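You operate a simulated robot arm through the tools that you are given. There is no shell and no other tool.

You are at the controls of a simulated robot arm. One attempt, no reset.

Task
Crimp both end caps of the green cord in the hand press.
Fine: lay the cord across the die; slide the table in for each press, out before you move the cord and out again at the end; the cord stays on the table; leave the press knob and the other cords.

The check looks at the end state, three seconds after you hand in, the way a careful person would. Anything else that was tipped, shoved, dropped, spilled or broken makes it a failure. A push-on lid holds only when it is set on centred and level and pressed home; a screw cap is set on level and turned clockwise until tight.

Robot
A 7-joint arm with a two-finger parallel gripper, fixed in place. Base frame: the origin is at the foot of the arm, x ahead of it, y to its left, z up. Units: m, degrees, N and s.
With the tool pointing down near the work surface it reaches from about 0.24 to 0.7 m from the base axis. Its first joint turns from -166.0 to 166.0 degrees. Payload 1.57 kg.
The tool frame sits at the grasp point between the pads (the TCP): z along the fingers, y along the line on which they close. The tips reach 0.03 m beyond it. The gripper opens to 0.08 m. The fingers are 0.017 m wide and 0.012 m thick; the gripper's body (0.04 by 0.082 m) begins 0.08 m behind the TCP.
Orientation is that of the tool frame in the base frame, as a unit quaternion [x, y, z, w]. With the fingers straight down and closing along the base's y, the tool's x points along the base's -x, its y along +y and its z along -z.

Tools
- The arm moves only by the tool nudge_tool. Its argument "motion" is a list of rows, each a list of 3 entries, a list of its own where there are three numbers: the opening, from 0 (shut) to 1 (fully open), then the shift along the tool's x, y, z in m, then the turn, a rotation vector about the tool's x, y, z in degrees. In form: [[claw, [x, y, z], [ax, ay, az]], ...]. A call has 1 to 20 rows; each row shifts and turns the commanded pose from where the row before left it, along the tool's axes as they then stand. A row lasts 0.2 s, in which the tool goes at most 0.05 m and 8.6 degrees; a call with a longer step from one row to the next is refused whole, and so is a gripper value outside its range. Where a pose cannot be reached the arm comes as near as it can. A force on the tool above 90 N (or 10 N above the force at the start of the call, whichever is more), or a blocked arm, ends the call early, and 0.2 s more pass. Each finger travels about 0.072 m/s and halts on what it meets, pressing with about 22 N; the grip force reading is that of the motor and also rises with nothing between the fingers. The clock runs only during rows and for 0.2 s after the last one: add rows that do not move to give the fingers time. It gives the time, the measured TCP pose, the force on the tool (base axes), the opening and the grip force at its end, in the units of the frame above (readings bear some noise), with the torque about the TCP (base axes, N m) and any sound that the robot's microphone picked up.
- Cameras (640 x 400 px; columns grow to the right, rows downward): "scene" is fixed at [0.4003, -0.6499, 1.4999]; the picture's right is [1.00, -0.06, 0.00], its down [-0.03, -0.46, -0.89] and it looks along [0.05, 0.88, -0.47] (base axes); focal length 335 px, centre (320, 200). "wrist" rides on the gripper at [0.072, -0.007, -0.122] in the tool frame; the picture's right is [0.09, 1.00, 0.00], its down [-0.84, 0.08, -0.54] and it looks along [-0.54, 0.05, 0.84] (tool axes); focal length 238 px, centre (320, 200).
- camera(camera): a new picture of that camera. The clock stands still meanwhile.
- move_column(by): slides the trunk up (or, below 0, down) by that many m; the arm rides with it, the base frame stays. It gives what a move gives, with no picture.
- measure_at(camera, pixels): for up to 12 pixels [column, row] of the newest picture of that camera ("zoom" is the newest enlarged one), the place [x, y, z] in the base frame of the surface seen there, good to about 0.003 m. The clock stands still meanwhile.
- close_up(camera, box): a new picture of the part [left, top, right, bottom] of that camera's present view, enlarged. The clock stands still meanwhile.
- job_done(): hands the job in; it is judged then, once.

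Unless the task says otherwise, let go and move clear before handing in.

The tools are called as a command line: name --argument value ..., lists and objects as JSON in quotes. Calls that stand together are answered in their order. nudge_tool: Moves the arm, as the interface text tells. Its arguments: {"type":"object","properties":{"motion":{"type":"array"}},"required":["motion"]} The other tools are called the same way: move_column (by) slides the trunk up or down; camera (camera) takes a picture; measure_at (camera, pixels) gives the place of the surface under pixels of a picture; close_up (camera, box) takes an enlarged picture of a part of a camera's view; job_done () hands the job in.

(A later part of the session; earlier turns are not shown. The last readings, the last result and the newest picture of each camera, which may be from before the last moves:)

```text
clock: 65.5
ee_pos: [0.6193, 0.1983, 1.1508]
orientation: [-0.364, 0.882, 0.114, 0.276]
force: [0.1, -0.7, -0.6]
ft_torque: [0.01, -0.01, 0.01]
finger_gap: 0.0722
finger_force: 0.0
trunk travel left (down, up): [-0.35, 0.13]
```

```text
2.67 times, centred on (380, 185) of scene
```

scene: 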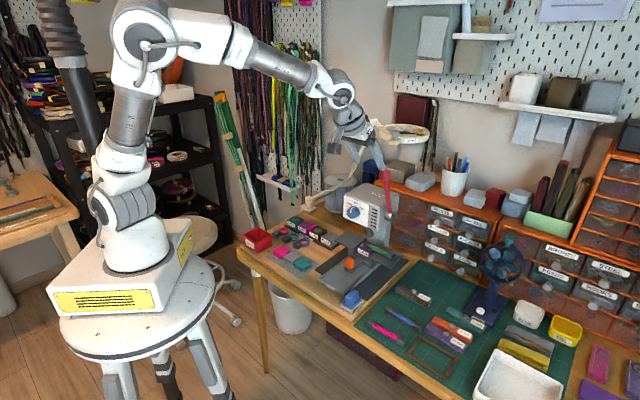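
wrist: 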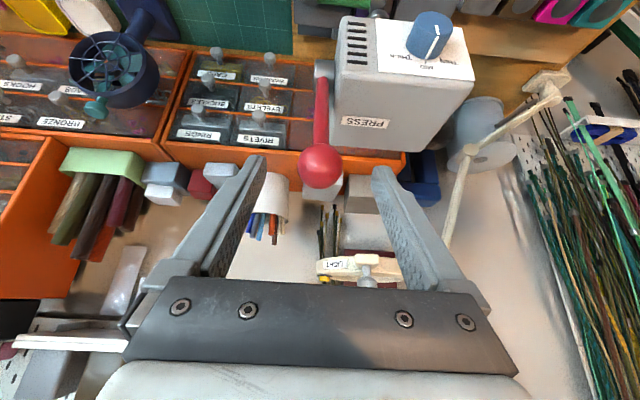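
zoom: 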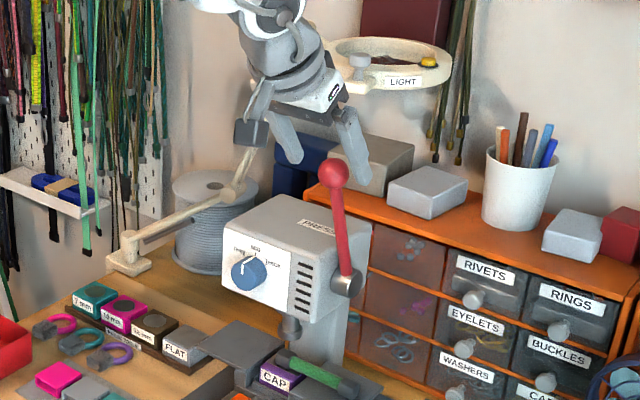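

The ball [320,165] is centred between the fingertips. I'll advance 2.8 cm more and close on it.

nudge_tool --motion '[[0.9, [0.0005, 0, 0.014], [0, 0, 0]], [0.9, [0.0005, 0, 0.014], [0, 0, 0]], [0.8, [0, 0, 0], [0, 0, 0]], [0.7, [0, 0, 0], [0, 0, 0]], [0.6, [0, 0, 0], [0, 0, 0]], [0.5, [0, 0, 0], [0, 0, 0]], [0.4, [0, 0, 0], [0, 0, 0]], [0.3, [0, 0, 0], [0, 0, 0]], [0.2, [0, 0, 0], [0, 0, 0]], [0.2, [0, 0, 0], [0, 0, 0]]]'

camera --camera "wrist"

close_up --camera "scene" --box '[330, 130, 430, 260]'

```text
clock: 67.7
ee_pos: [0.6289, 0.2071, 1.1294]
orientation: [-0.365, 0.882, 0.115, 0.276]
force: [5.0, -3.7, 0.5]
ft_torque: [-0.06, -0.1, -0.12]
finger_gap: 0.0333
finger_force: 41.0
trunk travel left (down, up): [-0.35, 0.13]
```

```text
taken
```

wrist: 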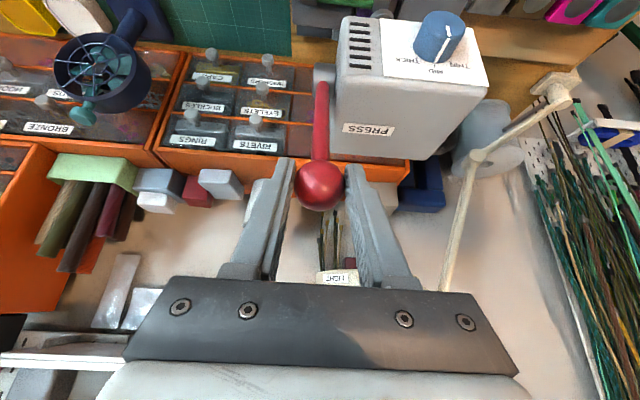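

```text
3.08 times, centred on (380, 195) of scene
```

zoom: 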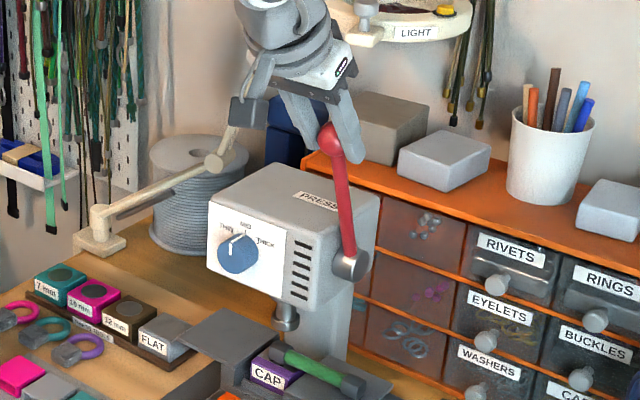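

The ball is gripped (gap 0.033 = ball diameter). I'll start pulling the lever forward and down along its arc, three 4° steps first, checking force.

nudge_tool --motion '[[0.2, [0.0108, 0, -0.0028], [0, 0, 0]], [0.2, [0.011, 0, -0.0021], [0, 0, 0]], [0.2, [0.0111, 0, -0.0013], [0, 0, 0]], [0.2, [0, 0, 0], [0, 0, 0]]]'

close_up --camera "scene" --box '[330, 130, 430, 260]'

```text
clock: 68.7
ee_pos: [0.6069, 0.1861, 1.1151]
orientation: [-0.364, 0.882, 0.115, 0.277]
force: [15.2, -5.7, 6.4]
ft_torque: [0.74, -0.97, -0.22]
finger_gap: 0.0333
finger_force: 41.2
trunk travel left (down, up): [-0.35, 0.13]
```

```text
3.08 times, centred on (380, 195) of scene
```

zoom: 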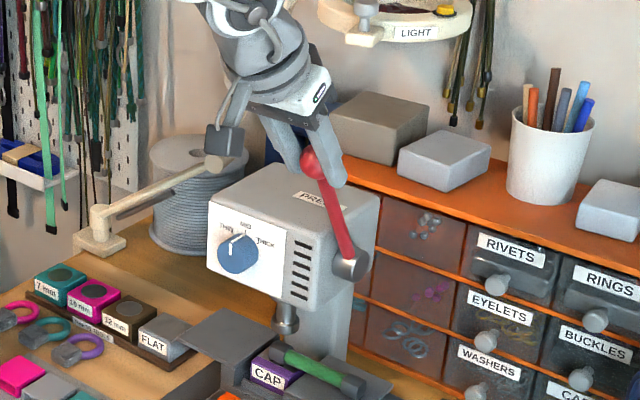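

The lever is turning and the ram starts to lower; there's a sideways force of about 15 N, so the lever's plane is slightly off my 45° line. I'll continue the arc with a small sideways correction.

nudge_tool --motion '[[0.2, [0.0056, -0.0012, -0.0003], [0, 0, 0]], [0.2, [0.0056, -0.0006, -0.0002], [0, 0, 0]], [0.2, [0.0112, -0.0004, 0.0003], [0, 0, 0]], [0.2, [0.0111, -0.0004, 0.001], [0, 0, 0]], [0.2, [0, 0, 0], [0, 0, 0]]]'

close_up --camera "scene" --box '[330, 130, 430, 260]'

```text
clock: 69.9
ee_pos: [0.5869, 0.1671, 1.0937]
orientation: [-0.365, 0.882, 0.117, 0.276]
force: [10.0, 4.8, 4.4]
ft_torque: [0.95, -0.89, 0.01]
finger_gap: 0.0331
finger_force: 40.9
trunk travel left (down, up): [-0.35, 0.13]
```

```text
3.08 times, centred on (380, 195) of scene
```

zoom: 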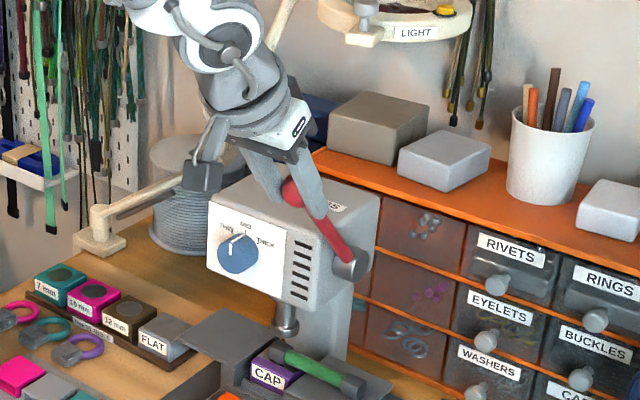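

The side force dropped to about 4 N, and the lever is near 42°. I'll continue the arc four more steps.

nudge_tool --motion '[[0.2, [0.011, -0.0004, 0.0018], [0, 0, 0]], [0.2, [0.0109, -0.0004, 0.0026], [0, 0, 0]], [0.2, [0.0106, -0.0004, 0.0033], [0, 0, 0]], [0.2, [0.0105, -0.0004, 0.0042], [0, 0, 0]], [0.2, [0, 0, 0], [0, 0, 0]]]'

close_up --camera "scene" --box '[330, 150, 430, 280]'

```text
clock: 71.1
ee_pos: [0.5676, 0.1425, 1.0601]
orientation: [-0.364, 0.882, 0.115, 0.276]
force: [0.0, 0.4, -0.3]
ft_torque: [-0.03, -0.01, -0.02]
finger_gap: 0.0159
finger_force: 0.0
trunk travel left (down, up): [-0.35, 0.13]
```

```text
3.08 times, centred on (380, 215) of scene
```

zoom: 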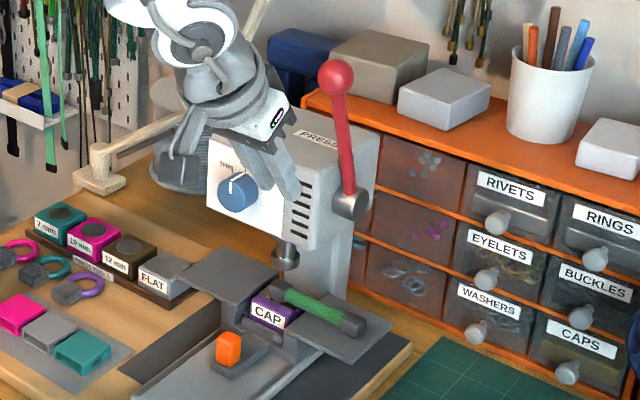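

The ball slipped from the pads and the lever sprang back up by itself, so it is spring-loaded. Instead I'll push it with closed fingertips from behind the rod; I'll raise the trunk for reach, straighten the hand to vertical, and close the fingers.

move_column --by 0.13

nudge_tool --motion '[[0, [0, 0, -0.01], [0, 7, 0]], [0, [0, 0, 0], [0, 7, 0]], [0, [0, 0, 0], [0, 7, 0]], [0, [0, 0, 0], [0, 7, 0]], [0, [0, 0, 0], [0, 7, 0]], [0, [0, 0, 0], [0, 0, 0]]]'

camera --camera "wrist"

close_up --camera "scene" --box '[310, 120, 430, 280]'

```text
clock: 72.6
ee_pos: [0.5693, 0.1445, 1.1902]
orientation: [-0.364, 0.882, 0.115, 0.275]
force: [0.1, 0.4, -0.3]
ft_torque: [-0.03, 0.0, -0.04]
finger_gap: 0.0161
finger_force: 0.1
trunk travel left (down, up): [-0.48, 0.0]
```

```text
clock: 74.0
ee_pos: [0.5638, 0.1406, 1.1989]
orientation: [-0.382, 0.924, 0.0, -0.002]
force: [-0.2, -0.5, -0.2]
ft_torque: [0.0, 0.03, -0.02]
finger_gap: 0.0
finger_force: 20.8
trunk travel left (down, up): [-0.48, 0.0]
```

```text
taken
```

wrist: 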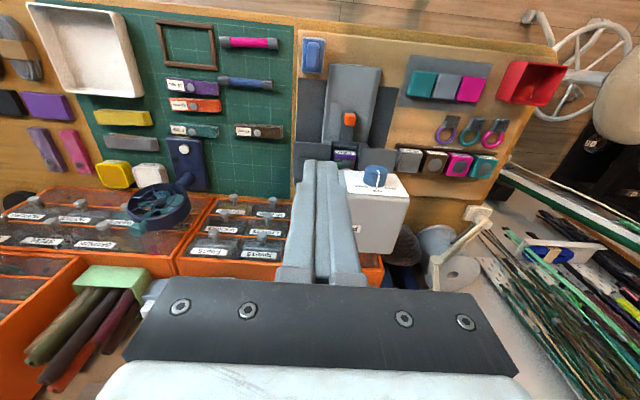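

```text
2.50 times, centred on (370, 200) of scene
```

zoom: 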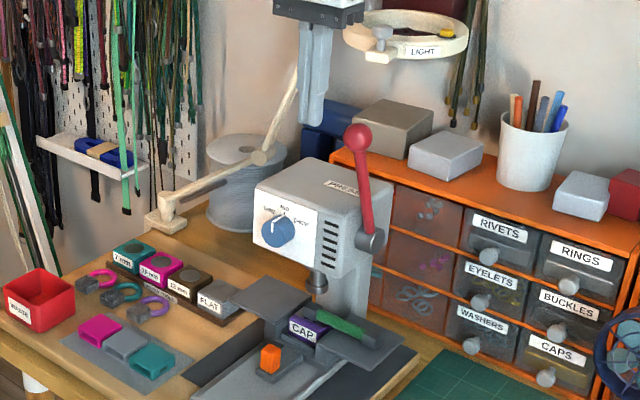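

The hand is vertical with closed fingers, clear above. I'll recheck the lever's rest position and the knob/cord before going behind the lever.

measure_at --camera "zoom" --pixels '[[357, 137], [363, 180], [368, 215], [371, 240], [310, 85], [320, 118], [318, 280], [318, 292], [275, 232], [340, 325], [270, 355], [303, 332]]'

close_up --camera "scene" --box '[330, 180, 400, 260]'

```text
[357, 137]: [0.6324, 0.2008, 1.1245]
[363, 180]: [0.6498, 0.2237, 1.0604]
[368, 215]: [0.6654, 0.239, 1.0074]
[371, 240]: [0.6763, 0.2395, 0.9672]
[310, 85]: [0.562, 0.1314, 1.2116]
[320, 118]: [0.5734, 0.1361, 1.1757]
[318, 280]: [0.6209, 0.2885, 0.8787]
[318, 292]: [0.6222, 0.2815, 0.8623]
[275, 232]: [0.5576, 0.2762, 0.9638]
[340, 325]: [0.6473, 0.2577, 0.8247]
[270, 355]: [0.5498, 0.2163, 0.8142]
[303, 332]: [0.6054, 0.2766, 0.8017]
```

```text
5.00 times, centred on (365, 220) of scene
```

zoom: 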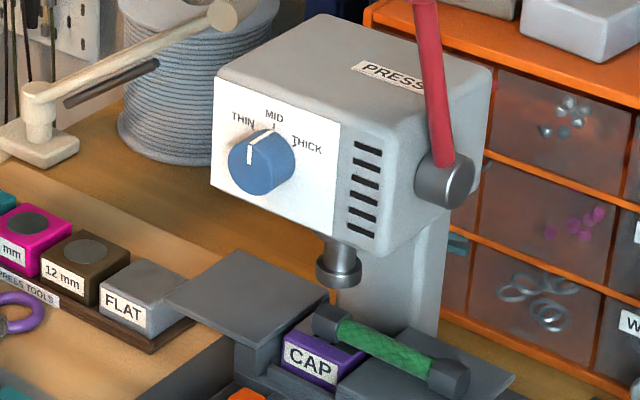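

The lever, knob and cord are all as before. I'll pass over the ball to just behind the rod (u≈0.632, within reach) and descend so the fingertips sit behind the rod.

nudge_tool --motion '[[0, [-0.0335, 0.0003, 0.002], [0, 0, 0]], [0, [-0.0335, 0.0003, 0.002], [0, 0, 0]], [0, [-0.0335, 0.0003, 0.002], [0, 0, 0]], [0, [-0.0335, 0.0003, 0.002], [0, 0, 0]], [0, [0, 0, 0], [0, 0, 0]]]'

close_up --camera "scene" --box '[330, 100, 430, 220]'

camera --camera "wrist"

```text
clock: 75.2
ee_pos: [0.6554, 0.2386, 1.1913]
orientation: [-0.382, 0.924, 0.001, -0.003]
force: [0.5, 0.5, -0.1]
ft_torque: [-0.02, 0.0, -0.02]
finger_gap: 0.0
finger_force: 21.6
trunk travel left (down, up): [-0.48, 0.0]
```

```text
3.33 times, centred on (380, 160) of scene
```

zoom: 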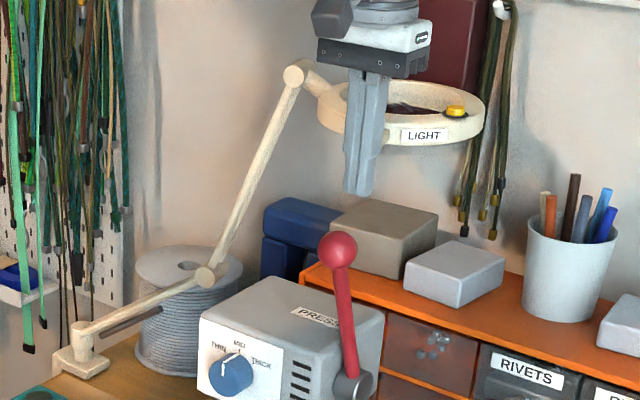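

```text
taken
```

wrist: 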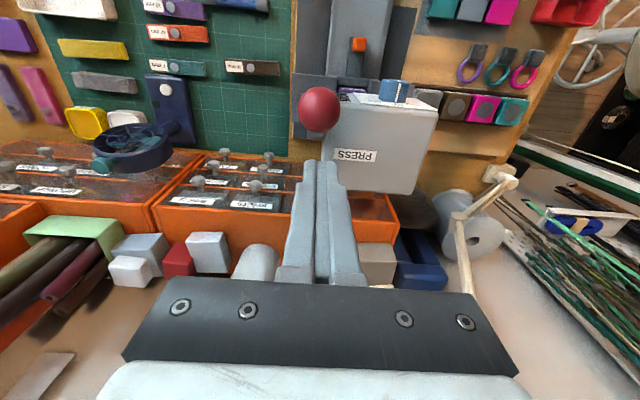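

The fingertips are just behind the ball ([319,108] in the wrist view) and still above it. I'll shift 3 mm sideways to centre on the rod and lower to z≈1.125.

nudge_tool --motion '[[0, [0, -0.003, 0.01], [0, 0, 0]], [0, [0, 0, 0.015], [0, 0, 0]], [0, [0, 0, 0.015], [0, 0, 0]], [0, [0, 0, 0.015], [0, 0, 0]], [0, [0, 0, 0.0115], [0, 0, 0]], [0, [0, 0, 0], [0, 0, 0]]]'

close_up --camera "scene" --box '[340, 110, 420, 220]'

close_up --camera "wrist" --box '[240, 0, 440, 220]'

```text
clock: 76.6
ee_pos: [0.6605, 0.2328, 1.1234]
orientation: [-0.382, 0.924, 0.001, -0.002]
force: [-0.1, 0.0, -0.7]
ft_torque: [-0.04, -0.02, -0.01]
finger_gap: 0.0002
finger_force: 20.9
trunk travel left (down, up): [-0.48, 0.0]
```

```text
3.64 times, centred on (380, 165) of scene
```

zoom: 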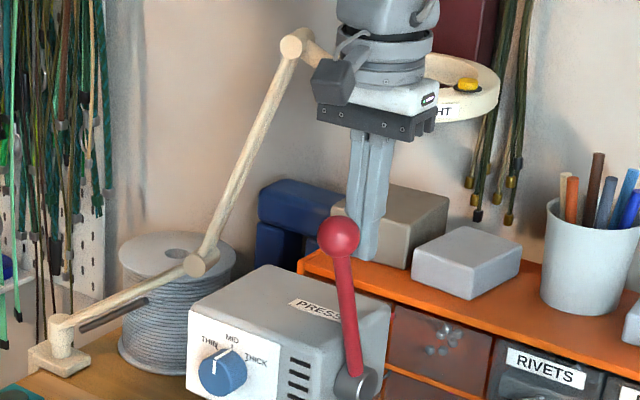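

```text
1.82 times, centred on (340, 110) of wrist
```

zoom: 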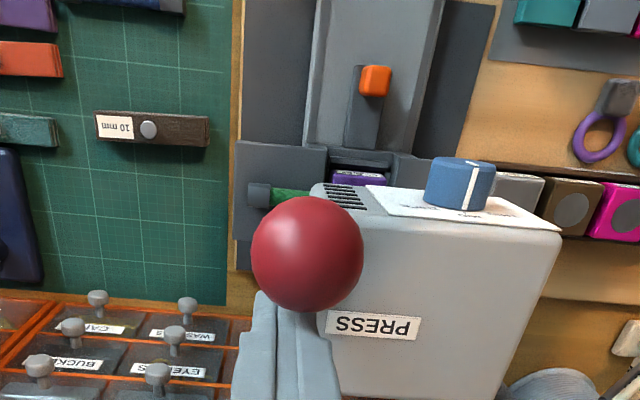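

The fingertips are behind the rod at [0.6605,0.2328,1.1234]. I'll push forward to contact and follow the lever's arc to about 34°, then check.

nudge_tool --motion '[[0, [0.004, 0.002, 0], [0, 0, 0]], [0, [0.004, 0, 0], [0, 0, 0]], [0, [0.0087, 0, 0.0028], [0, 0, 0]], [0, [0.0086, 0, 0.0034], [0, 0, 0]], [0, [0.0084, 0, 0.0039], [0, 0, 0]], [0, [0.008, 0, 0.0045], [0, 0, 0]], [0, [0, 0, 0], [0, 0, 0]]]'

close_up --camera "scene" --box '[330, 130, 420, 260]'

```text
clock: 78.2
ee_pos: [0.6307, 0.2053, 1.109]
orientation: [-0.382, 0.924, 0.001, -0.002]
force: [0.3, 2.8, 1.0]
ft_torque: [0.05, -0.04, -0.02]
finger_gap: 0.0001
finger_force: 21.4
trunk travel left (down, up): [-0.48, 0.0]
```

```text
3.08 times, centred on (375, 195) of scene
```

zoom: 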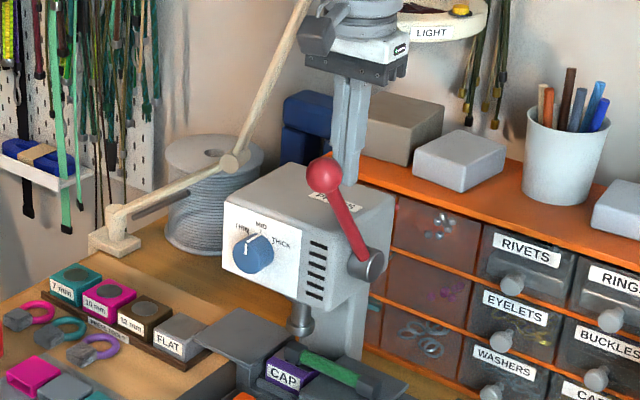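

The lever follows the fingertips (ball at [323,175]) with only about 3 N. I'll continue along the arc to about 50°.

nudge_tool --motion '[[0, [0.0077, 0, 0.0052], [0, 0, 0]], [0, [0.0073, 0, 0.0055], [0, 0, 0]], [0, [0.007, 0, 0.0061], [0, 0, 0]], [0, [0.0064, 0, 0.0066], [0, 0, 0]], [0, [0, 0, 0], [0, 0, 0]]]'

close_up --camera "scene" --box '[330, 130, 420, 260]'

```text
clock: 79.4
ee_pos: [0.6091, 0.1851, 1.0857]
orientation: [-0.381, 0.924, 0.0, -0.002]
force: [3.0, 1.3, 2.7]
ft_torque: [0.02, -0.07, -0.03]
finger_gap: 0.0003
finger_force: 20.9
trunk travel left (down, up): [-0.48, 0.0]
```

```text
3.08 times, centred on (375, 195) of scene
```

zoom: 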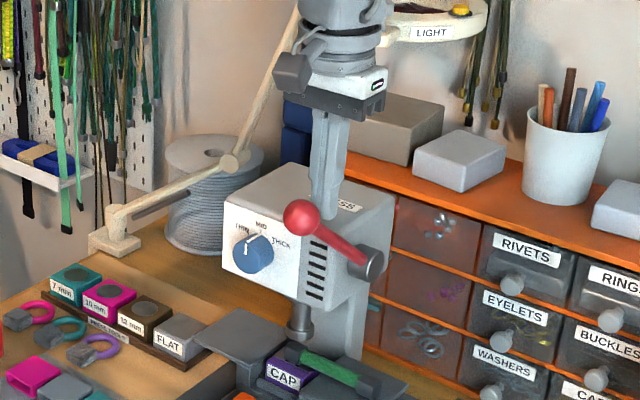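

The lever is past 50° and the ram is lowering ([300,322]); force only about 4 N. I'll continue to about 66°.

nudge_tool --motion '[[0, [0.006, 0, 0.007], [0, 0, 0]], [0, [0.0055, 0, 0.0073], [0, 0, 0]], [0, [0.0051, 0, 0.0078], [0, 0, 0]], [0, [0.0044, 0, 0.0082], [0, 0, 0]], [0, [0, 0, 0], [0, 0, 0]]]'

close_up --camera "scene" --box '[330, 150, 420, 280]'

```text
clock: 80.6
ee_pos: [0.5936, 0.1707, 1.0554]
orientation: [-0.382, 0.924, -0.001, -0.001]
force: [2.4, -0.2, 7.4]
ft_torque: [-0.07, 0.03, 0.02]
finger_gap: 0.0001
finger_force: 21.1
trunk travel left (down, up): [-0.48, 0.0]
```

```text
3.08 times, centred on (375, 215) of scene
```

zoom: 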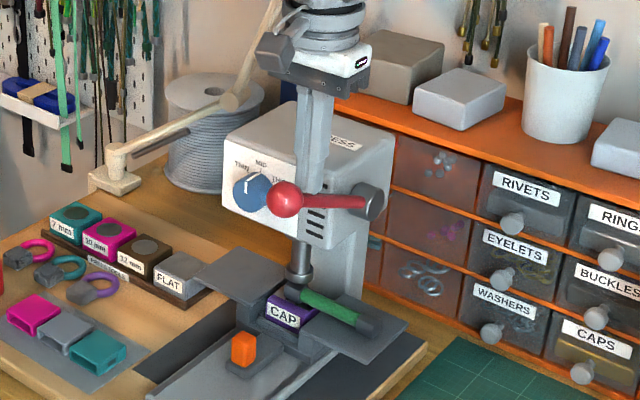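

The ram is nearly on the cap now. I'll look closely before pressing further.

close_up --camera "scene" --box '[350, 215, 400, 265]'

```text
8.00 times, centred on (375, 240) of scene
```

zoom: 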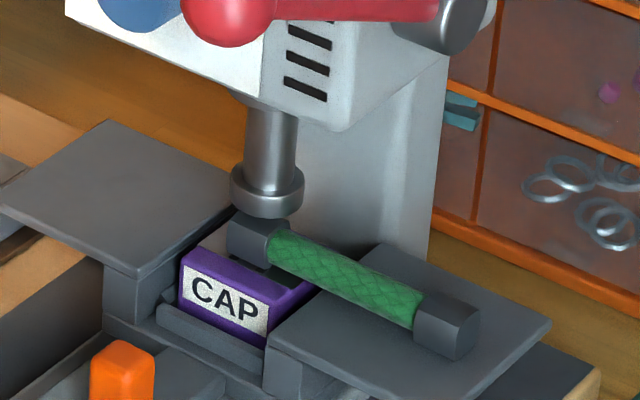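

The ram sits right above the near cap. I'll press on in smaller groups, watching force and sound.

nudge_tool --motion '[[0, [0.002, 0, 0.0042], [0, 0, 0]], [0, [0.0019, 0, 0.0041], [0, 0, 0]], [0, [0.0016, 0, 0.0044], [0, 0, 0]], [0, [0.0015, 0, 0.0043], [0, 0, 0]], [0, [0, 0, 0], [0, 0, 0]]]'

close_up --camera "scene" --box '[340, 190, 400, 265]'

```text
clock: 81.8
ee_pos: [0.5877, 0.1663, 1.0374]
orientation: [-0.382, 0.924, 0.0, -0.001]
force: [3.3, 3.3, 5.0]
ft_torque: [0.08, -0.1, 0.03]
finger_gap: 0.0002
finger_force: 21.8
trunk travel left (down, up): [-0.48, 0.0]
```

```text
5.33 times, centred on (370, 228) of scene
```

zoom: 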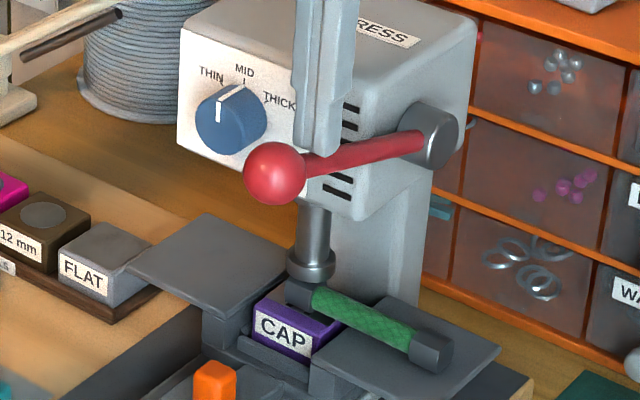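

The ram has reached the cap ([310,262]) and the lever is near horizontal. I'll keep pressing down in small steps.

nudge_tool --motion '[[0, [0.0014, 0, 0.0044], [0, 0, 0]], [0, [0.0013, 0, 0.0044], [0, 0, 0]], [0, [0.001, 0, 0.0045], [0, 0, 0]], [0, [0.001, 0, 0.0045], [0, 0, 0]], [0, [0, 0, 0], [0, 0, 0]]]'

close_up --camera "scene" --box '[340, 190, 400, 265]'

```text
clock: 83.0
ee_pos: [0.5837, 0.1619, 1.023]
orientation: [-0.382, 0.924, 0.0, -0.002]
force: [-0.1, 2.2, 8.1]
ft_torque: [0.05, 0.06, 0.01]
finger_gap: 0.0002
finger_force: 21.3
trunk travel left (down, up): [-0.48, 0.0]
```

```text
5.33 times, centred on (370, 228) of scene
```

zoom: 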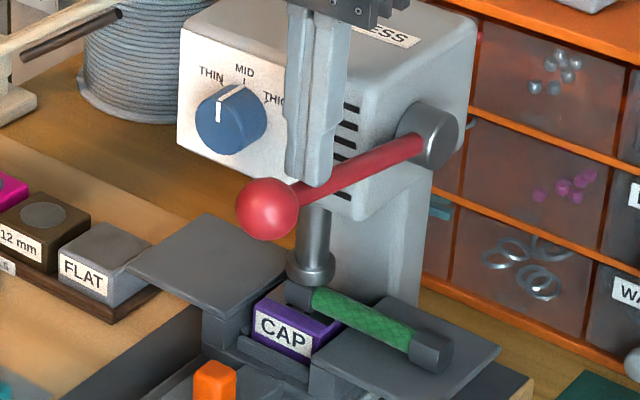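

The lever is around 86°, ram touching the cap with about 8 N on the tool; no click yet. I'll continue pressing.

nudge_tool --motion '[[0, [0.0007, 0, 0.0046], [0, 0, 0]], [0, [0.0007, 0, 0.0046], [0, 0, 0]], [0, [0.0003, 0, 0.0046], [0, 0, 0]], [0, [0.0003, 0, 0.0046], [0, 0, 0]], [0, [0, 0, 0], [0, 0, 0]]]'

close_up --camera "scene" --box '[340, 190, 400, 265]'

```text
clock: 84.2
ee_pos: [0.5831, 0.1593, 1.0093]
orientation: [-0.382, 0.924, 0.0, 0.003]
force: [-5.3, -0.3, 49.0]
ft_torque: [-0.27, 0.5, 0.17]
finger_gap: 0.0
finger_force: 21.4
trunk travel left (down, up): [-0.48, 0.0]
```

```text
5.33 times, centred on (370, 228) of scene
```

zoom: 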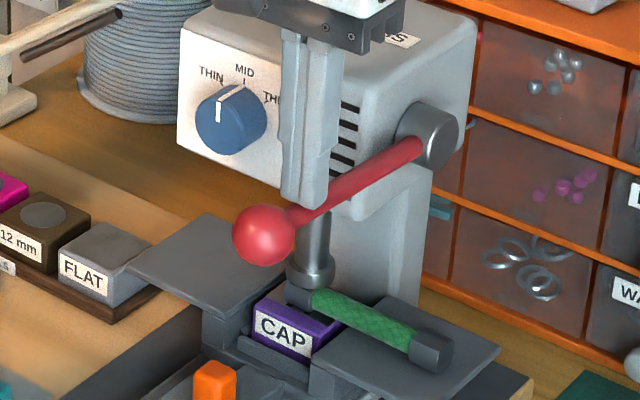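

Force jumped to 49 N, so the press is working against the cap or its end stop. I'll press a little more (staying below 90 N).

nudge_tool --motion '[[0, [0, 0, 0.0015], [0, 0, 0]], [0, [0, 0, 0.001], [0, 0, 0]], [0, [0, 0, 0], [0, 0, 0]]]'

close_up --camera "scene" --box '[345, 200, 395, 260]'

```text
clock: 85.0
ee_pos: [0.5832, 0.1598, 1.0079]
orientation: [-0.382, 0.924, -0.001, 0.005]
force: [-14.1, -1.6, 63.3]
ft_torque: [-0.37, 0.8, -0.03]
finger_gap: 0.0
finger_force: 21.1
trunk travel left (down, up): [-0.48, 0.0]
```

```text
6.67 times, centred on (370, 230) of scene
```

zoom: 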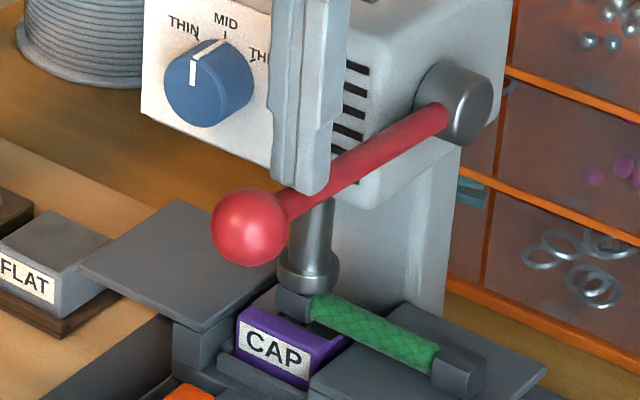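

Force is now 63 N with little motion, so it's at the bottom of its stroke. I'll press slightly more and hold briefly to make sure the crimp is complete.

nudge_tool --motion '[[0, [0.0, 0, 0.001], [0, 0, 0]], [0, [0, 0, 0], [0, 0, 0]], [0, [0, 0, 0], [0, 0, 0]], [0, [0, 0, 0], [0, 0, 0]]]'

close_up --camera "scene" --box '[355, 225, 390, 260]'

```text
clock: 86.0
ee_pos: [0.5822, 0.1599, 1.0079]
orientation: [-0.382, 0.924, -0.001, 0.006]
force: [-16.7, -2.2, 71.8]
ft_torque: [-0.41, 1.03, -0.17]
finger_gap: 0.0
finger_force: 21.1
trunk travel left (down, up): [-0.48, 0.0]
```

```text
11.43 times, centred on (372, 242) of scene
```

zoom: 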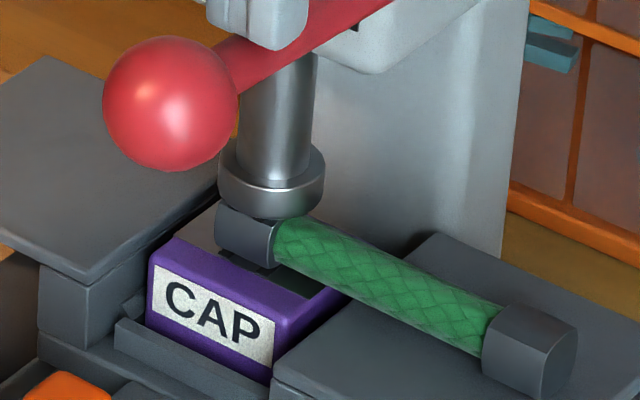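

The near cap now looks flattened under the ram and 72 N gives no further motion, so the first crimp is done. I'll let the lever return gently by following its arc back up.

nudge_tool --motion '[[0, [-0.0004, 0, -0.006], [0, 0, 0]], [0, [-0.0006, 0, -0.008], [0, 0, 0]], [0, [-0.0021, 0, -0.0183], [0, 0, 0]], [0, [-0.0047, 0, -0.0178], [0, 0, 0]], [0, [-0.007, 0, -0.017], [0, 0, 0]], [0, [-0.0095, 0, -0.016], [0, 0, 0]], [0, [-0.0115, 0, -0.0143], [0, 0, 0]], [0, [-0.0134, 0, -0.0127], [0, 0, 0]], [0, [-0.015, 0, -0.0107], [0, 0, 0]], [0, [0, 0, 0], [0, 0, 0]]]'

close_up --camera "scene" --box '[330, 130, 420, 270]'

```text
clock: 88.2
ee_pos: [0.6321, 0.2062, 1.1201]
orientation: [-0.382, 0.924, 0.001, -0.003]
force: [2.1, 2.5, -1.4]
ft_torque: [0.04, -0.02, 0.0]
finger_gap: 0.0
finger_force: 21.5
trunk travel left (down, up): [-0.48, 0.0]
```

```text
2.86 times, centred on (375, 200) of scene
```

zoom: 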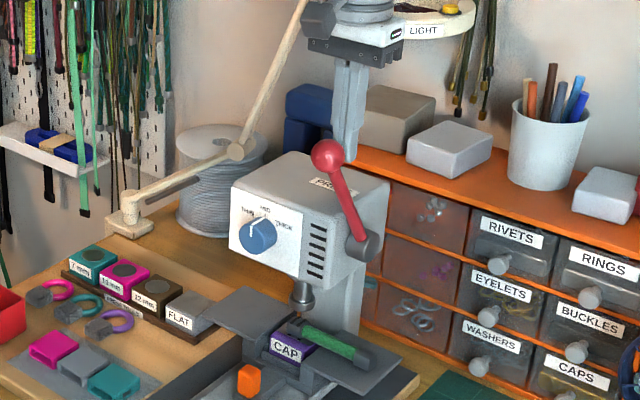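

The lever is following back up. I'll complete the return to its rest angle, then rise and come forward over the ball.

nudge_tool --motion '[[0, [-0.0164, 0, -0.003], [0, 0, 0]], [0, [-0.0165, 0, -0.002], [0, 0, 0]], [0, [-0.003, 0, 0], [0, 0, 0]], [0, [0, 0, -0.02], [0, 0, 0]], [0, [0, 0, -0.025], [0, 0, 0]], [0, [0, 0, -0.025], [0, 0, 0]], [0, [0.04, 0, 0], [0, 0, 0]], [0, [0.045, 0, 0], [0, 0, 0]], [0, [0.045, 0, 0], [0, 0, 0]], [0, [0.045, 0, 0], [0, 0, 0]], [0, [0, 0, 0], [0, 0, 0]]]'

close_up --camera "scene" --box '[330, 130, 420, 270]'

close_up --camera "scene" --box '[350, 220, 400, 265]'

```text
clock: 90.6
ee_pos: [0.535, 0.1095, 1.1947]
orientation: [-0.382, 0.924, 0.0, -0.002]
force: [-0.6, -1.0, -0.4]
ft_torque: [0.02, 0.01, -0.04]
finger_gap: 0.0
finger_force: 20.8
trunk travel left (down, up): [-0.48, 0.0]
```

```text
2.86 times, centred on (375, 200) of scene
```

zoom: 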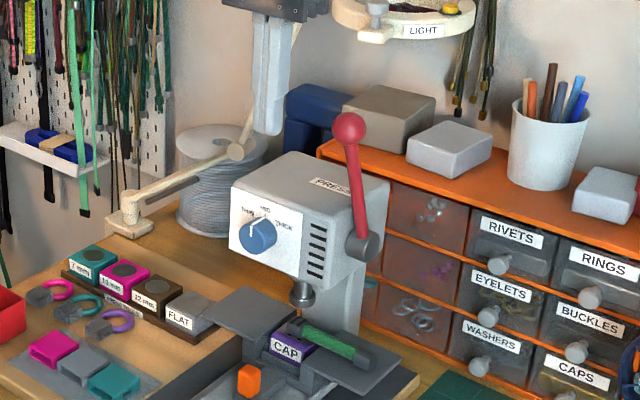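

```text
8.89 times, centred on (375, 242) of scene
```

zoom: 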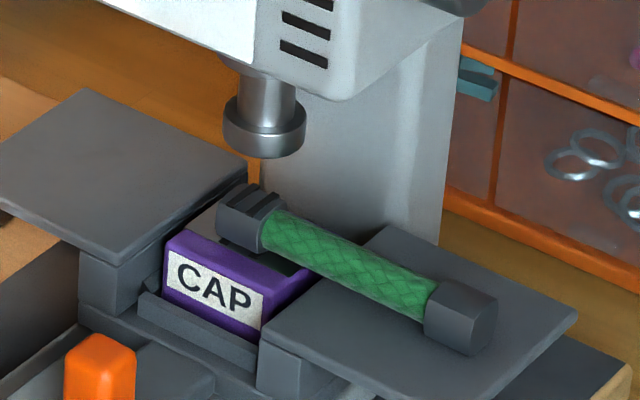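

The near cap now shows two clear crimp grooves, and the lever is back at rest. Next I'll lower the trunk, lean the hand back again, and return to the tab to slide the table out.

move_column --by -0.13

nudge_tool --motion '[[0.3, [0, 0, 0], [0, -7, 0]], [0.4, [0, 0, 0], [0, -7, 0]], [0.5, [0, 0, 0], [0, -7, 0]], [0.6, [0, 0, 0], [0, -7, 0]], [0.6, [0, 0, 0], [0, -7, 0]], [0.6, [0.0148, 0.0142, 0.0347], [0, 0, 0]], [0.6, [0.0148, 0.0142, 0.0347], [0, 0, 0]], [0.6, [0.0148, 0.0142, 0.0347], [0, 0, 0]], [0.6, [0.0148, 0.0142, 0.0347], [0, 0, 0]], [0.6, [0.0146, 0.0141, 0.0348], [0, 0, 0]], [0.6, [0, 0, 0], [0, 0, 0]]]'

camera --camera "wrist"

close_up --camera "scene" --box '[310, 190, 410, 290]'

```text
clock: 92.2
ee_pos: [0.5363, 0.1087, 1.064]
orientation: [-0.382, 0.924, 0.001, -0.002]
force: [-0.3, -0.4, 0.1]
ft_torque: [-0.01, -0.03, -0.02]
finger_gap: 0.0
finger_force: 21.2
trunk travel left (down, up): [-0.35, 0.13]
```

```text
clock: 94.6
ee_pos: [0.5116, 0.1887, 0.8807]
orientation: [-0.365, 0.882, 0.115, 0.276]
force: [1.1, -0.5, 0.5]
ft_torque: [0.01, -0.02, -0.01]
finger_gap: 0.048
finger_force: 0.0
trunk travel left (down, up): [-0.35, 0.13]
```

```text
taken
```

wrist: 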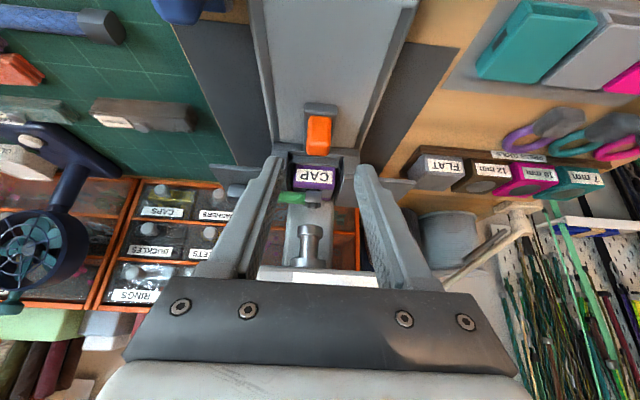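

```text
4.00 times, centred on (360, 240) of scene
```

zoom: 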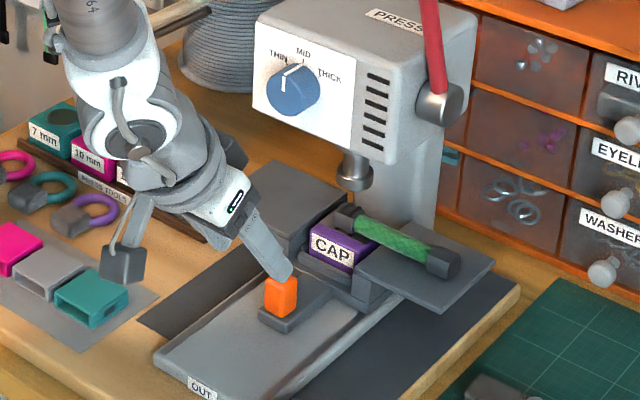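

The tab [319,135] is centred between the fingertips again. I'll advance 7.9 cm along the fingers and close on it.

nudge_tool --motion '[[0.6, [0.0003, -0.0008, 0.025], [0, 0, 0]], [0.6, [0.0003, -0.0008, 0.025], [0, 0, 0]], [0.6, [0, 0, 0.02], [0, 0, 0]], [0.6, [0, 0, 0.0085], [0, 0, 0]], [0.5, [0, 0, 0], [0, 0, 0]], [0.4, [0, 0, 0], [0, 0, 0]], [0.3, [0, 0, 0], [0, 0, 0]], [0.2, [0, 0, 0], [0, 0, 0]], [0.1, [0, 0, 0], [0, 0, 0]], [0, [0, 0, 0], [0, 0, 0]], [0, [0, 0, 0], [0, 0, 0]]]'

close_up --camera "wrist" --box '[220, 100, 420, 280]'

```text
clock: 97.0
ee_pos: [0.5432, 0.2195, 0.8158]
orientation: [-0.364, 0.882, 0.115, 0.276]
force: [-7.6, 8.6, -1.0]
ft_torque: [0.13, -0.43, 0.0]
finger_gap: 0.0221
finger_force: 34.2
trunk travel left (down, up): [-0.35, 0.13]
```

```text
2.22 times, centred on (320, 190) of wrist
```

zoom: 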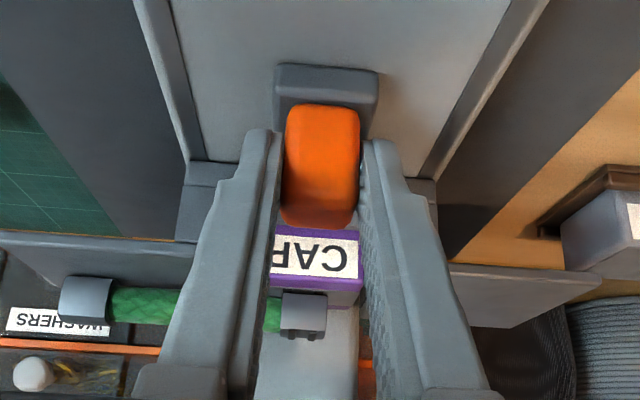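

The tab is gripped again. I'll pull the table out slowly along −(0.707,0.707), starting gently.

nudge_tool --motion '[[0, [0.0008, 0.0006, -0.0006], [0, 0, 0]], [0, [0.0016, 0.0002, -0.0012], [0, 0, 0]], [0, [0.0025, 0, -0.0017], [0, 0, 0]], [0, [0.0033, 0, -0.0023], [0, 0, 0]], [0, [0.0041, 0, -0.0029], [0, 0, 0]], [0, [0.0041, 0, -0.0029], [0, 0, 0]], [0, [0.0041, 0, -0.0029], [0, 0, 0]], [0, [0.0041, 0, -0.0029], [0, 0, 0]], [0, [0.0041, 0, -0.0029], [0, 0, 0]], [0, [0.0041, 0, -0.0029], [0, 0, 0]], [0, [0.0041, 0, -0.0029], [0, 0, 0]], [0, [0.0041, 0, -0.0029], [0, 0, 0]], [0, [0.0033, 0, -0.0023], [0, 0, 0]], [0, [0.0016, 0, -0.0012], [0, 0, 0]], [0, [0, 0, 0], [0, 0, 0]]]'

close_up --camera "scene" --box '[310, 210, 410, 300]'

```text
clock: 100.2
ee_pos: [0.5041, 0.1788, 0.8148]
orientation: [-0.365, 0.882, 0.115, 0.275]
force: [-9.9, 9.8, -12.8]
ft_torque: [0.55, -0.8, 0.14]
finger_gap: 0.0215
finger_force: 34.8
trunk travel left (down, up): [-0.35, 0.13]
```

```text
4.44 times, centred on (360, 255) of scene
```

zoom: 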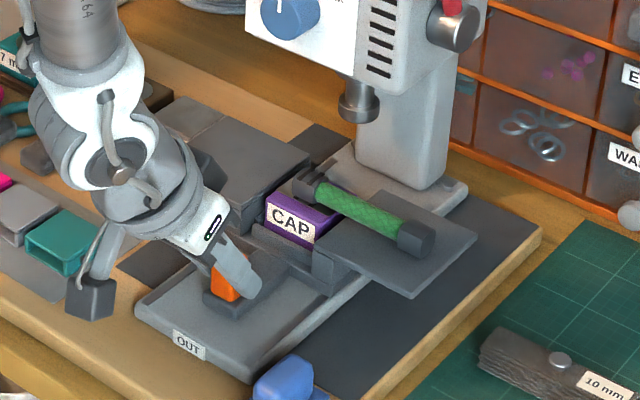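

The table and cord are coming out smoothly. I'll relieve small side and vertical loads (shift 1.2 mm and 1 mm) and continue out.

nudge_tool --motion '[[0, [0.0025, 0.0008, -0.0003], [0, 0, 0]], [0, [0.0036, 0.0005, -0.0023], [0, 0, 0]], [0, [0.0041, 0, -0.0029], [0, 0, 0]], [0, [0.0041, 0, -0.0029], [0, 0, 0]], [0, [0.0041, 0, -0.0029], [0, 0, 0]], [0, [0.0041, 0, -0.0029], [0, 0, 0]], [0, [0.0041, 0, -0.0029], [0, 0, 0]], [0, [0.0041, 0, -0.0029], [0, 0, 0]], [0, [0.0041, 0, -0.0029], [0, 0, 0]], [0, [0.0041, 0, -0.0029], [0, 0, 0]], [0, [0.0041, 0, -0.0029], [0, 0, 0]], [0, [0.0041, 0, -0.0029], [0, 0, 0]], [0, [0.0025, 0, -0.0017], [0, 0, 0]], [0, [0, 0, 0], [0, 0, 0]]]'

close_up --camera "scene" --box '[310, 220, 410, 310]'

```text
clock: 103.2
ee_pos: [0.4612, 0.1368, 0.815]
orientation: [-0.365, 0.881, 0.115, 0.277]
force: [1.2, 1.4, 22.5]
ft_torque: [0.64, -0.78, 0.19]
finger_gap: 0.0218
finger_force: 34.7
trunk travel left (down, up): [-0.35, 0.13]
```

```text
4.44 times, centred on (360, 265) of scene
```

zoom: 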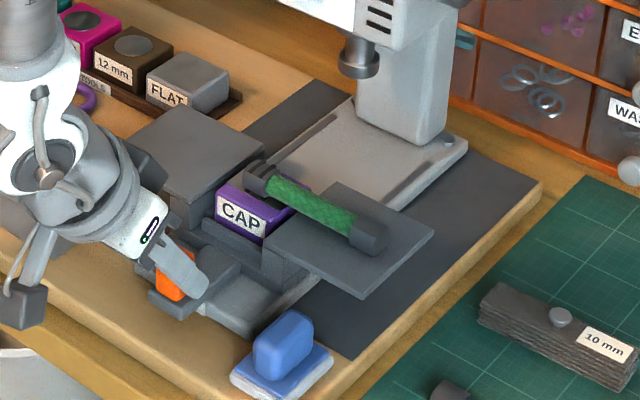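

Only about 1.3 cm of travel remains; the tool is pressing down 22 N, so I'll raise it 1.2 mm and finish in 3 mm steps.

nudge_tool --motion '[[0, [0.0014, 0, -0.0024], [0, 0, 0]], [0, [0.0021, 0, -0.0022], [0, 0, 0]], [0, [0.0025, 0, -0.0017], [0, 0, 0]], [0, [0.0016, 0, -0.0012], [0, 0, 0]], [0, [0.0012, 0, -0.0009], [0, 0, 0]], [0, [0, 0, 0], [0, 0, 0]]]'

```text
clock: 104.6
ee_pos: [0.4508, 0.1265, 0.8154]
orientation: [-0.364, 0.882, 0.116, 0.275]
force: [4.5, -4.9, -3.1]
ft_torque: [-0.27, -0.4, -0.03]
finger_gap: 0.0219
finger_force: 35.0
trunk travel left (down, up): [-0.35, 0.13]
```

The table is at about its starting position. I'll pull 2–3 mm more to feel for the out-stop.

nudge_tool --motion '[[0, [0.0012, 0, -0.0009], [0, 0, 0]], [0, [0.0012, 0, -0.0009], [0, 0, 0]], [0, [0, 0, 0], [0, 0, 0]]]'

close_up --camera "scene" --box '[310, 240, 410, 320]'

```text
clock: 105.4
ee_pos: [0.4522, 0.1262, 0.8145]
orientation: [-0.364, 0.882, 0.115, 0.274]
force: [18.0, 8.4, -27.9]
ft_torque: [-0.29, -0.39, -0.15]
finger_gap: 0.0219
finger_force: 34.8
trunk travel left (down, up): [-0.35, 0.13]
```

```text
5.00 times, centred on (360, 280) of scene
```

zoom: 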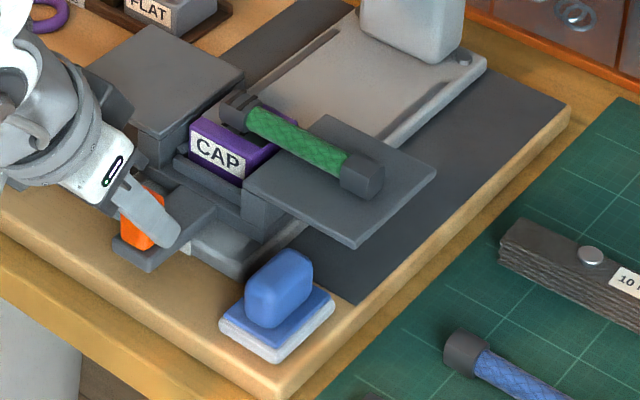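

The table is firmly at its out-stop. I'll relieve the load, open the fingers, and back away.

nudge_tool --motion '[[0, [-0.0006, 0, 0.0017], [0, 0, 0]], [0.3, [0, 0, 0], [0, 0, 0]], [0.5, [0, 0, 0], [0, 0, 0]], [0.6, [0, 0, 0], [0, 0, 0]], [0.6, [0, 0, -0.02], [0, 0, 0]], [0.6, [0, 0, -0.03], [0, 0, 0]], [0.6, [0, 0, -0.03], [0, 0, 0]], [0.6, [0, 0, -0.03], [0, 0, 0]], [0.6, [0, 0, 0], [0, 7, 0]], [0.6, [0, 0, 0], [0, 7, 0]], [0.6, [0, 0, 0], [0, 7, 0]], [0.6, [0, 0, 0], [0, 7, 0]], [0.6, [0, 0, 0], [0, 7, 0]], [0.6, [0, 0, 0], [0, 0, 0]]]'

camera --camera "wrist"

close_up --camera "scene" --box '[310, 230, 410, 310]'

```text
clock: 108.4
ee_pos: [0.4069, 0.0832, 0.9064]
orientation: [-0.382, 0.924, 0.0, -0.003]
force: [0.2, -0.2, 0.7]
ft_torque: [0.02, 0.01, 0.01]
finger_gap: 0.0479
finger_force: 0.0
trunk travel left (down, up): [-0.35, 0.13]
```

```text
taken
```

wrist: 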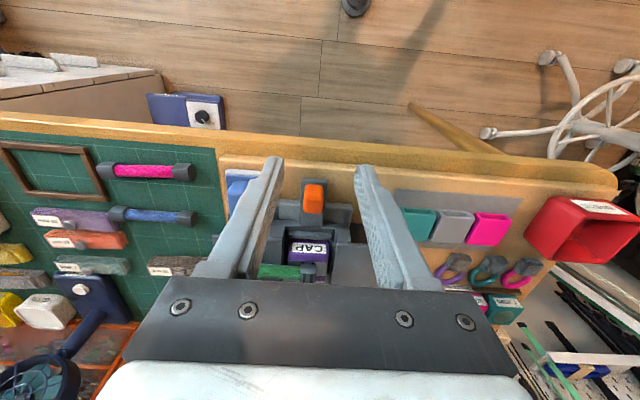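

```text
5.00 times, centred on (360, 270) of scene
```

zoom: 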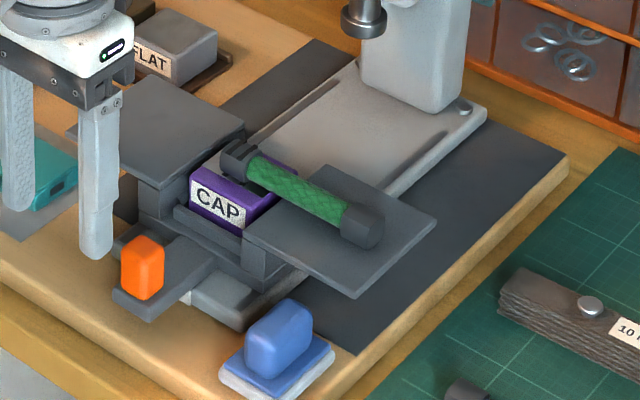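

The table is out with the cord resting on it. I'll turn the hand 90° back so the fingers close across the cord, and move to a viewing spot.

nudge_tool --motion '[[0.5, [0, 0, -0.02], [0, 0, 7.5]], [0.5, [0, 0, -0.02], [0, 0, 7.5]], [0.5, [0, 0, 0], [0, 0, 7.5]], [0.5, [0, 0, 0], [0, 0, 7.5]], [0.5, [0, 0, 0], [0, 0, 7.5]], [0.5, [0, 0, 0], [0, 0, 7.5]], [0.5, [0, 0, 0], [0, 0, 7.5]], [0.5, [0, 0, 0], [0, 0, 7.5]], [0.5, [0, 0, 0], [0, 0, 7.5]], [0.5, [0, 0, 0], [0, 0, 7.5]], [0.5, [0, 0, 0], [0, 0, 7.5]], [0.5, [0, 0, 0], [0, 0, 7.5]], [0.5, [-0.022, 0.0266, 0], [0, 0, 0]], [0.5, [-0.022, 0.0266, 0], [0, 0, 0]], [0.5, [0, 0, 0], [0, 0, 0]]]'

camera --camera "wrist"

```text
clock: 111.6
ee_pos: [0.4768, 0.0928, 0.9448]
orientation: [0.383, 0.924, -0.001, -0.002]
force: [-0.4, -0.8, 0.0]
ft_torque: [0.02, 0.0, -0.03]
finger_gap: 0.0401
finger_force: 0.0
trunk travel left (down, up): [-0.35, 0.13]
```

```text
taken
```

wrist: 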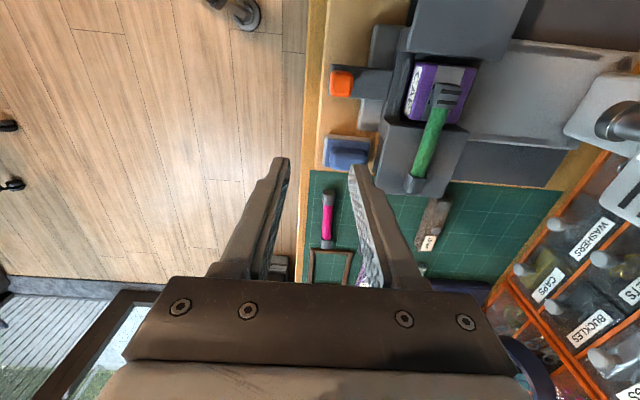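

The crimped near cap [445,95] and cord are in view. I'll enlarge and measure them.

close_up --camera "wrist" --box '[370, 40, 510, 200]'

```text
2.50 times, centred on (440, 120) of wrist
```

zoom: 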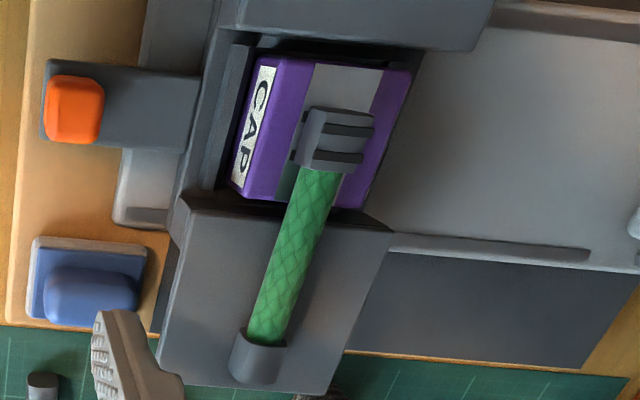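

measure_at --camera "zoom" --pixels '[[345, 112], [335, 150], [323, 168], [312, 200], [300, 240], [285, 280], [268, 325], [262, 345], [258, 365], [255, 378], [290, 130], [300, 65]]'

measure_at --camera "zoom" --pixels '[[270, 240], [330, 245], [252, 300], [295, 300], [260, 55], [405, 72], [235, 185], [365, 200], [310, 66], [383, 70], [293, 190], [385, 225]]'

```text
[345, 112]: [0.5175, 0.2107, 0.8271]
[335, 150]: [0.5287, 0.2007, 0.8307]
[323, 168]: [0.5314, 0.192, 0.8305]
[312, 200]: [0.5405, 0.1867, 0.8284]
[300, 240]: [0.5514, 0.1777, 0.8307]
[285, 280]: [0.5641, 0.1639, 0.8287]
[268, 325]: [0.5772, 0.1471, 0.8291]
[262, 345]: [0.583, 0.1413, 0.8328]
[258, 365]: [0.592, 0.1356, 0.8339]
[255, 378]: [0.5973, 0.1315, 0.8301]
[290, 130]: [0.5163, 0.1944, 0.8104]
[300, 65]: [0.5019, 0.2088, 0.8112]
```

```text
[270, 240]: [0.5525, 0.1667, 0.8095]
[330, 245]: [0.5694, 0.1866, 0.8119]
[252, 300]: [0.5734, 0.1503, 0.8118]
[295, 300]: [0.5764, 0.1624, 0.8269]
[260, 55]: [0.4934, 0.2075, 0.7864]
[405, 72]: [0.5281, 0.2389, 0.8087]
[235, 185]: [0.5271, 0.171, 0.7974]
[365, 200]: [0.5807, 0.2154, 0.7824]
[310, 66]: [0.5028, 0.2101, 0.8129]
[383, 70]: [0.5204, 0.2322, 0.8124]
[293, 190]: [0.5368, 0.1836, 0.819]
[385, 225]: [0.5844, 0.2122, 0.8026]
```

The cord axis is at u≈0.519, near cap centre at v≈0.2285 and far cap centre at v≈0.322, so the second shift is about 0.0925 m. I'll move above the cord's middle.

nudge_tool --motion '[[0.5, [-0.0007, 0.029, 0.0112], [0, 0, 0]], [0.5, [-0.0007, 0.029, 0.0112], [0, 0, 0]], [0.5, [-0.0007, 0.029, 0.0112], [0, 0, 0]], [0.5, [-0.0007, 0.029, 0.0112], [0, 0, 0]], [0.5, [0, 0, 0], [0, 0, 0]]]'

close_up --camera "wrist" --box '[230, 20, 410, 270]'

```text
clock: 112.8
ee_pos: [0.5598, 0.1687, 0.8998]
orientation: [0.383, 0.924, -0.002, -0.001]
force: [0.4, 0.7, -0.6]
ft_torque: [0.0, 0.01, -0.03]
finger_gap: 0.0403
finger_force: 0.1
trunk travel left (down, up): [-0.35, 0.13]
```

```text
1.60 times, centred on (320, 145) of wrist
```

zoom: 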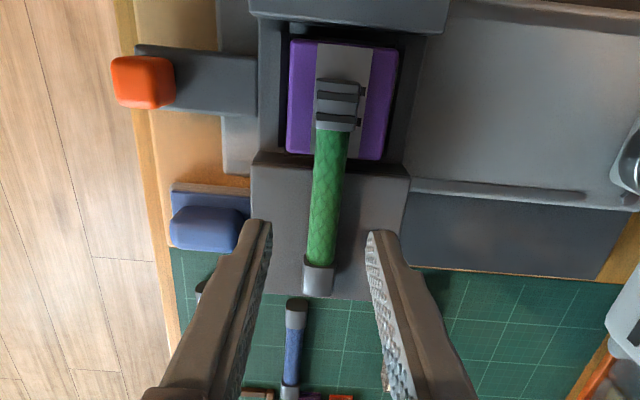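

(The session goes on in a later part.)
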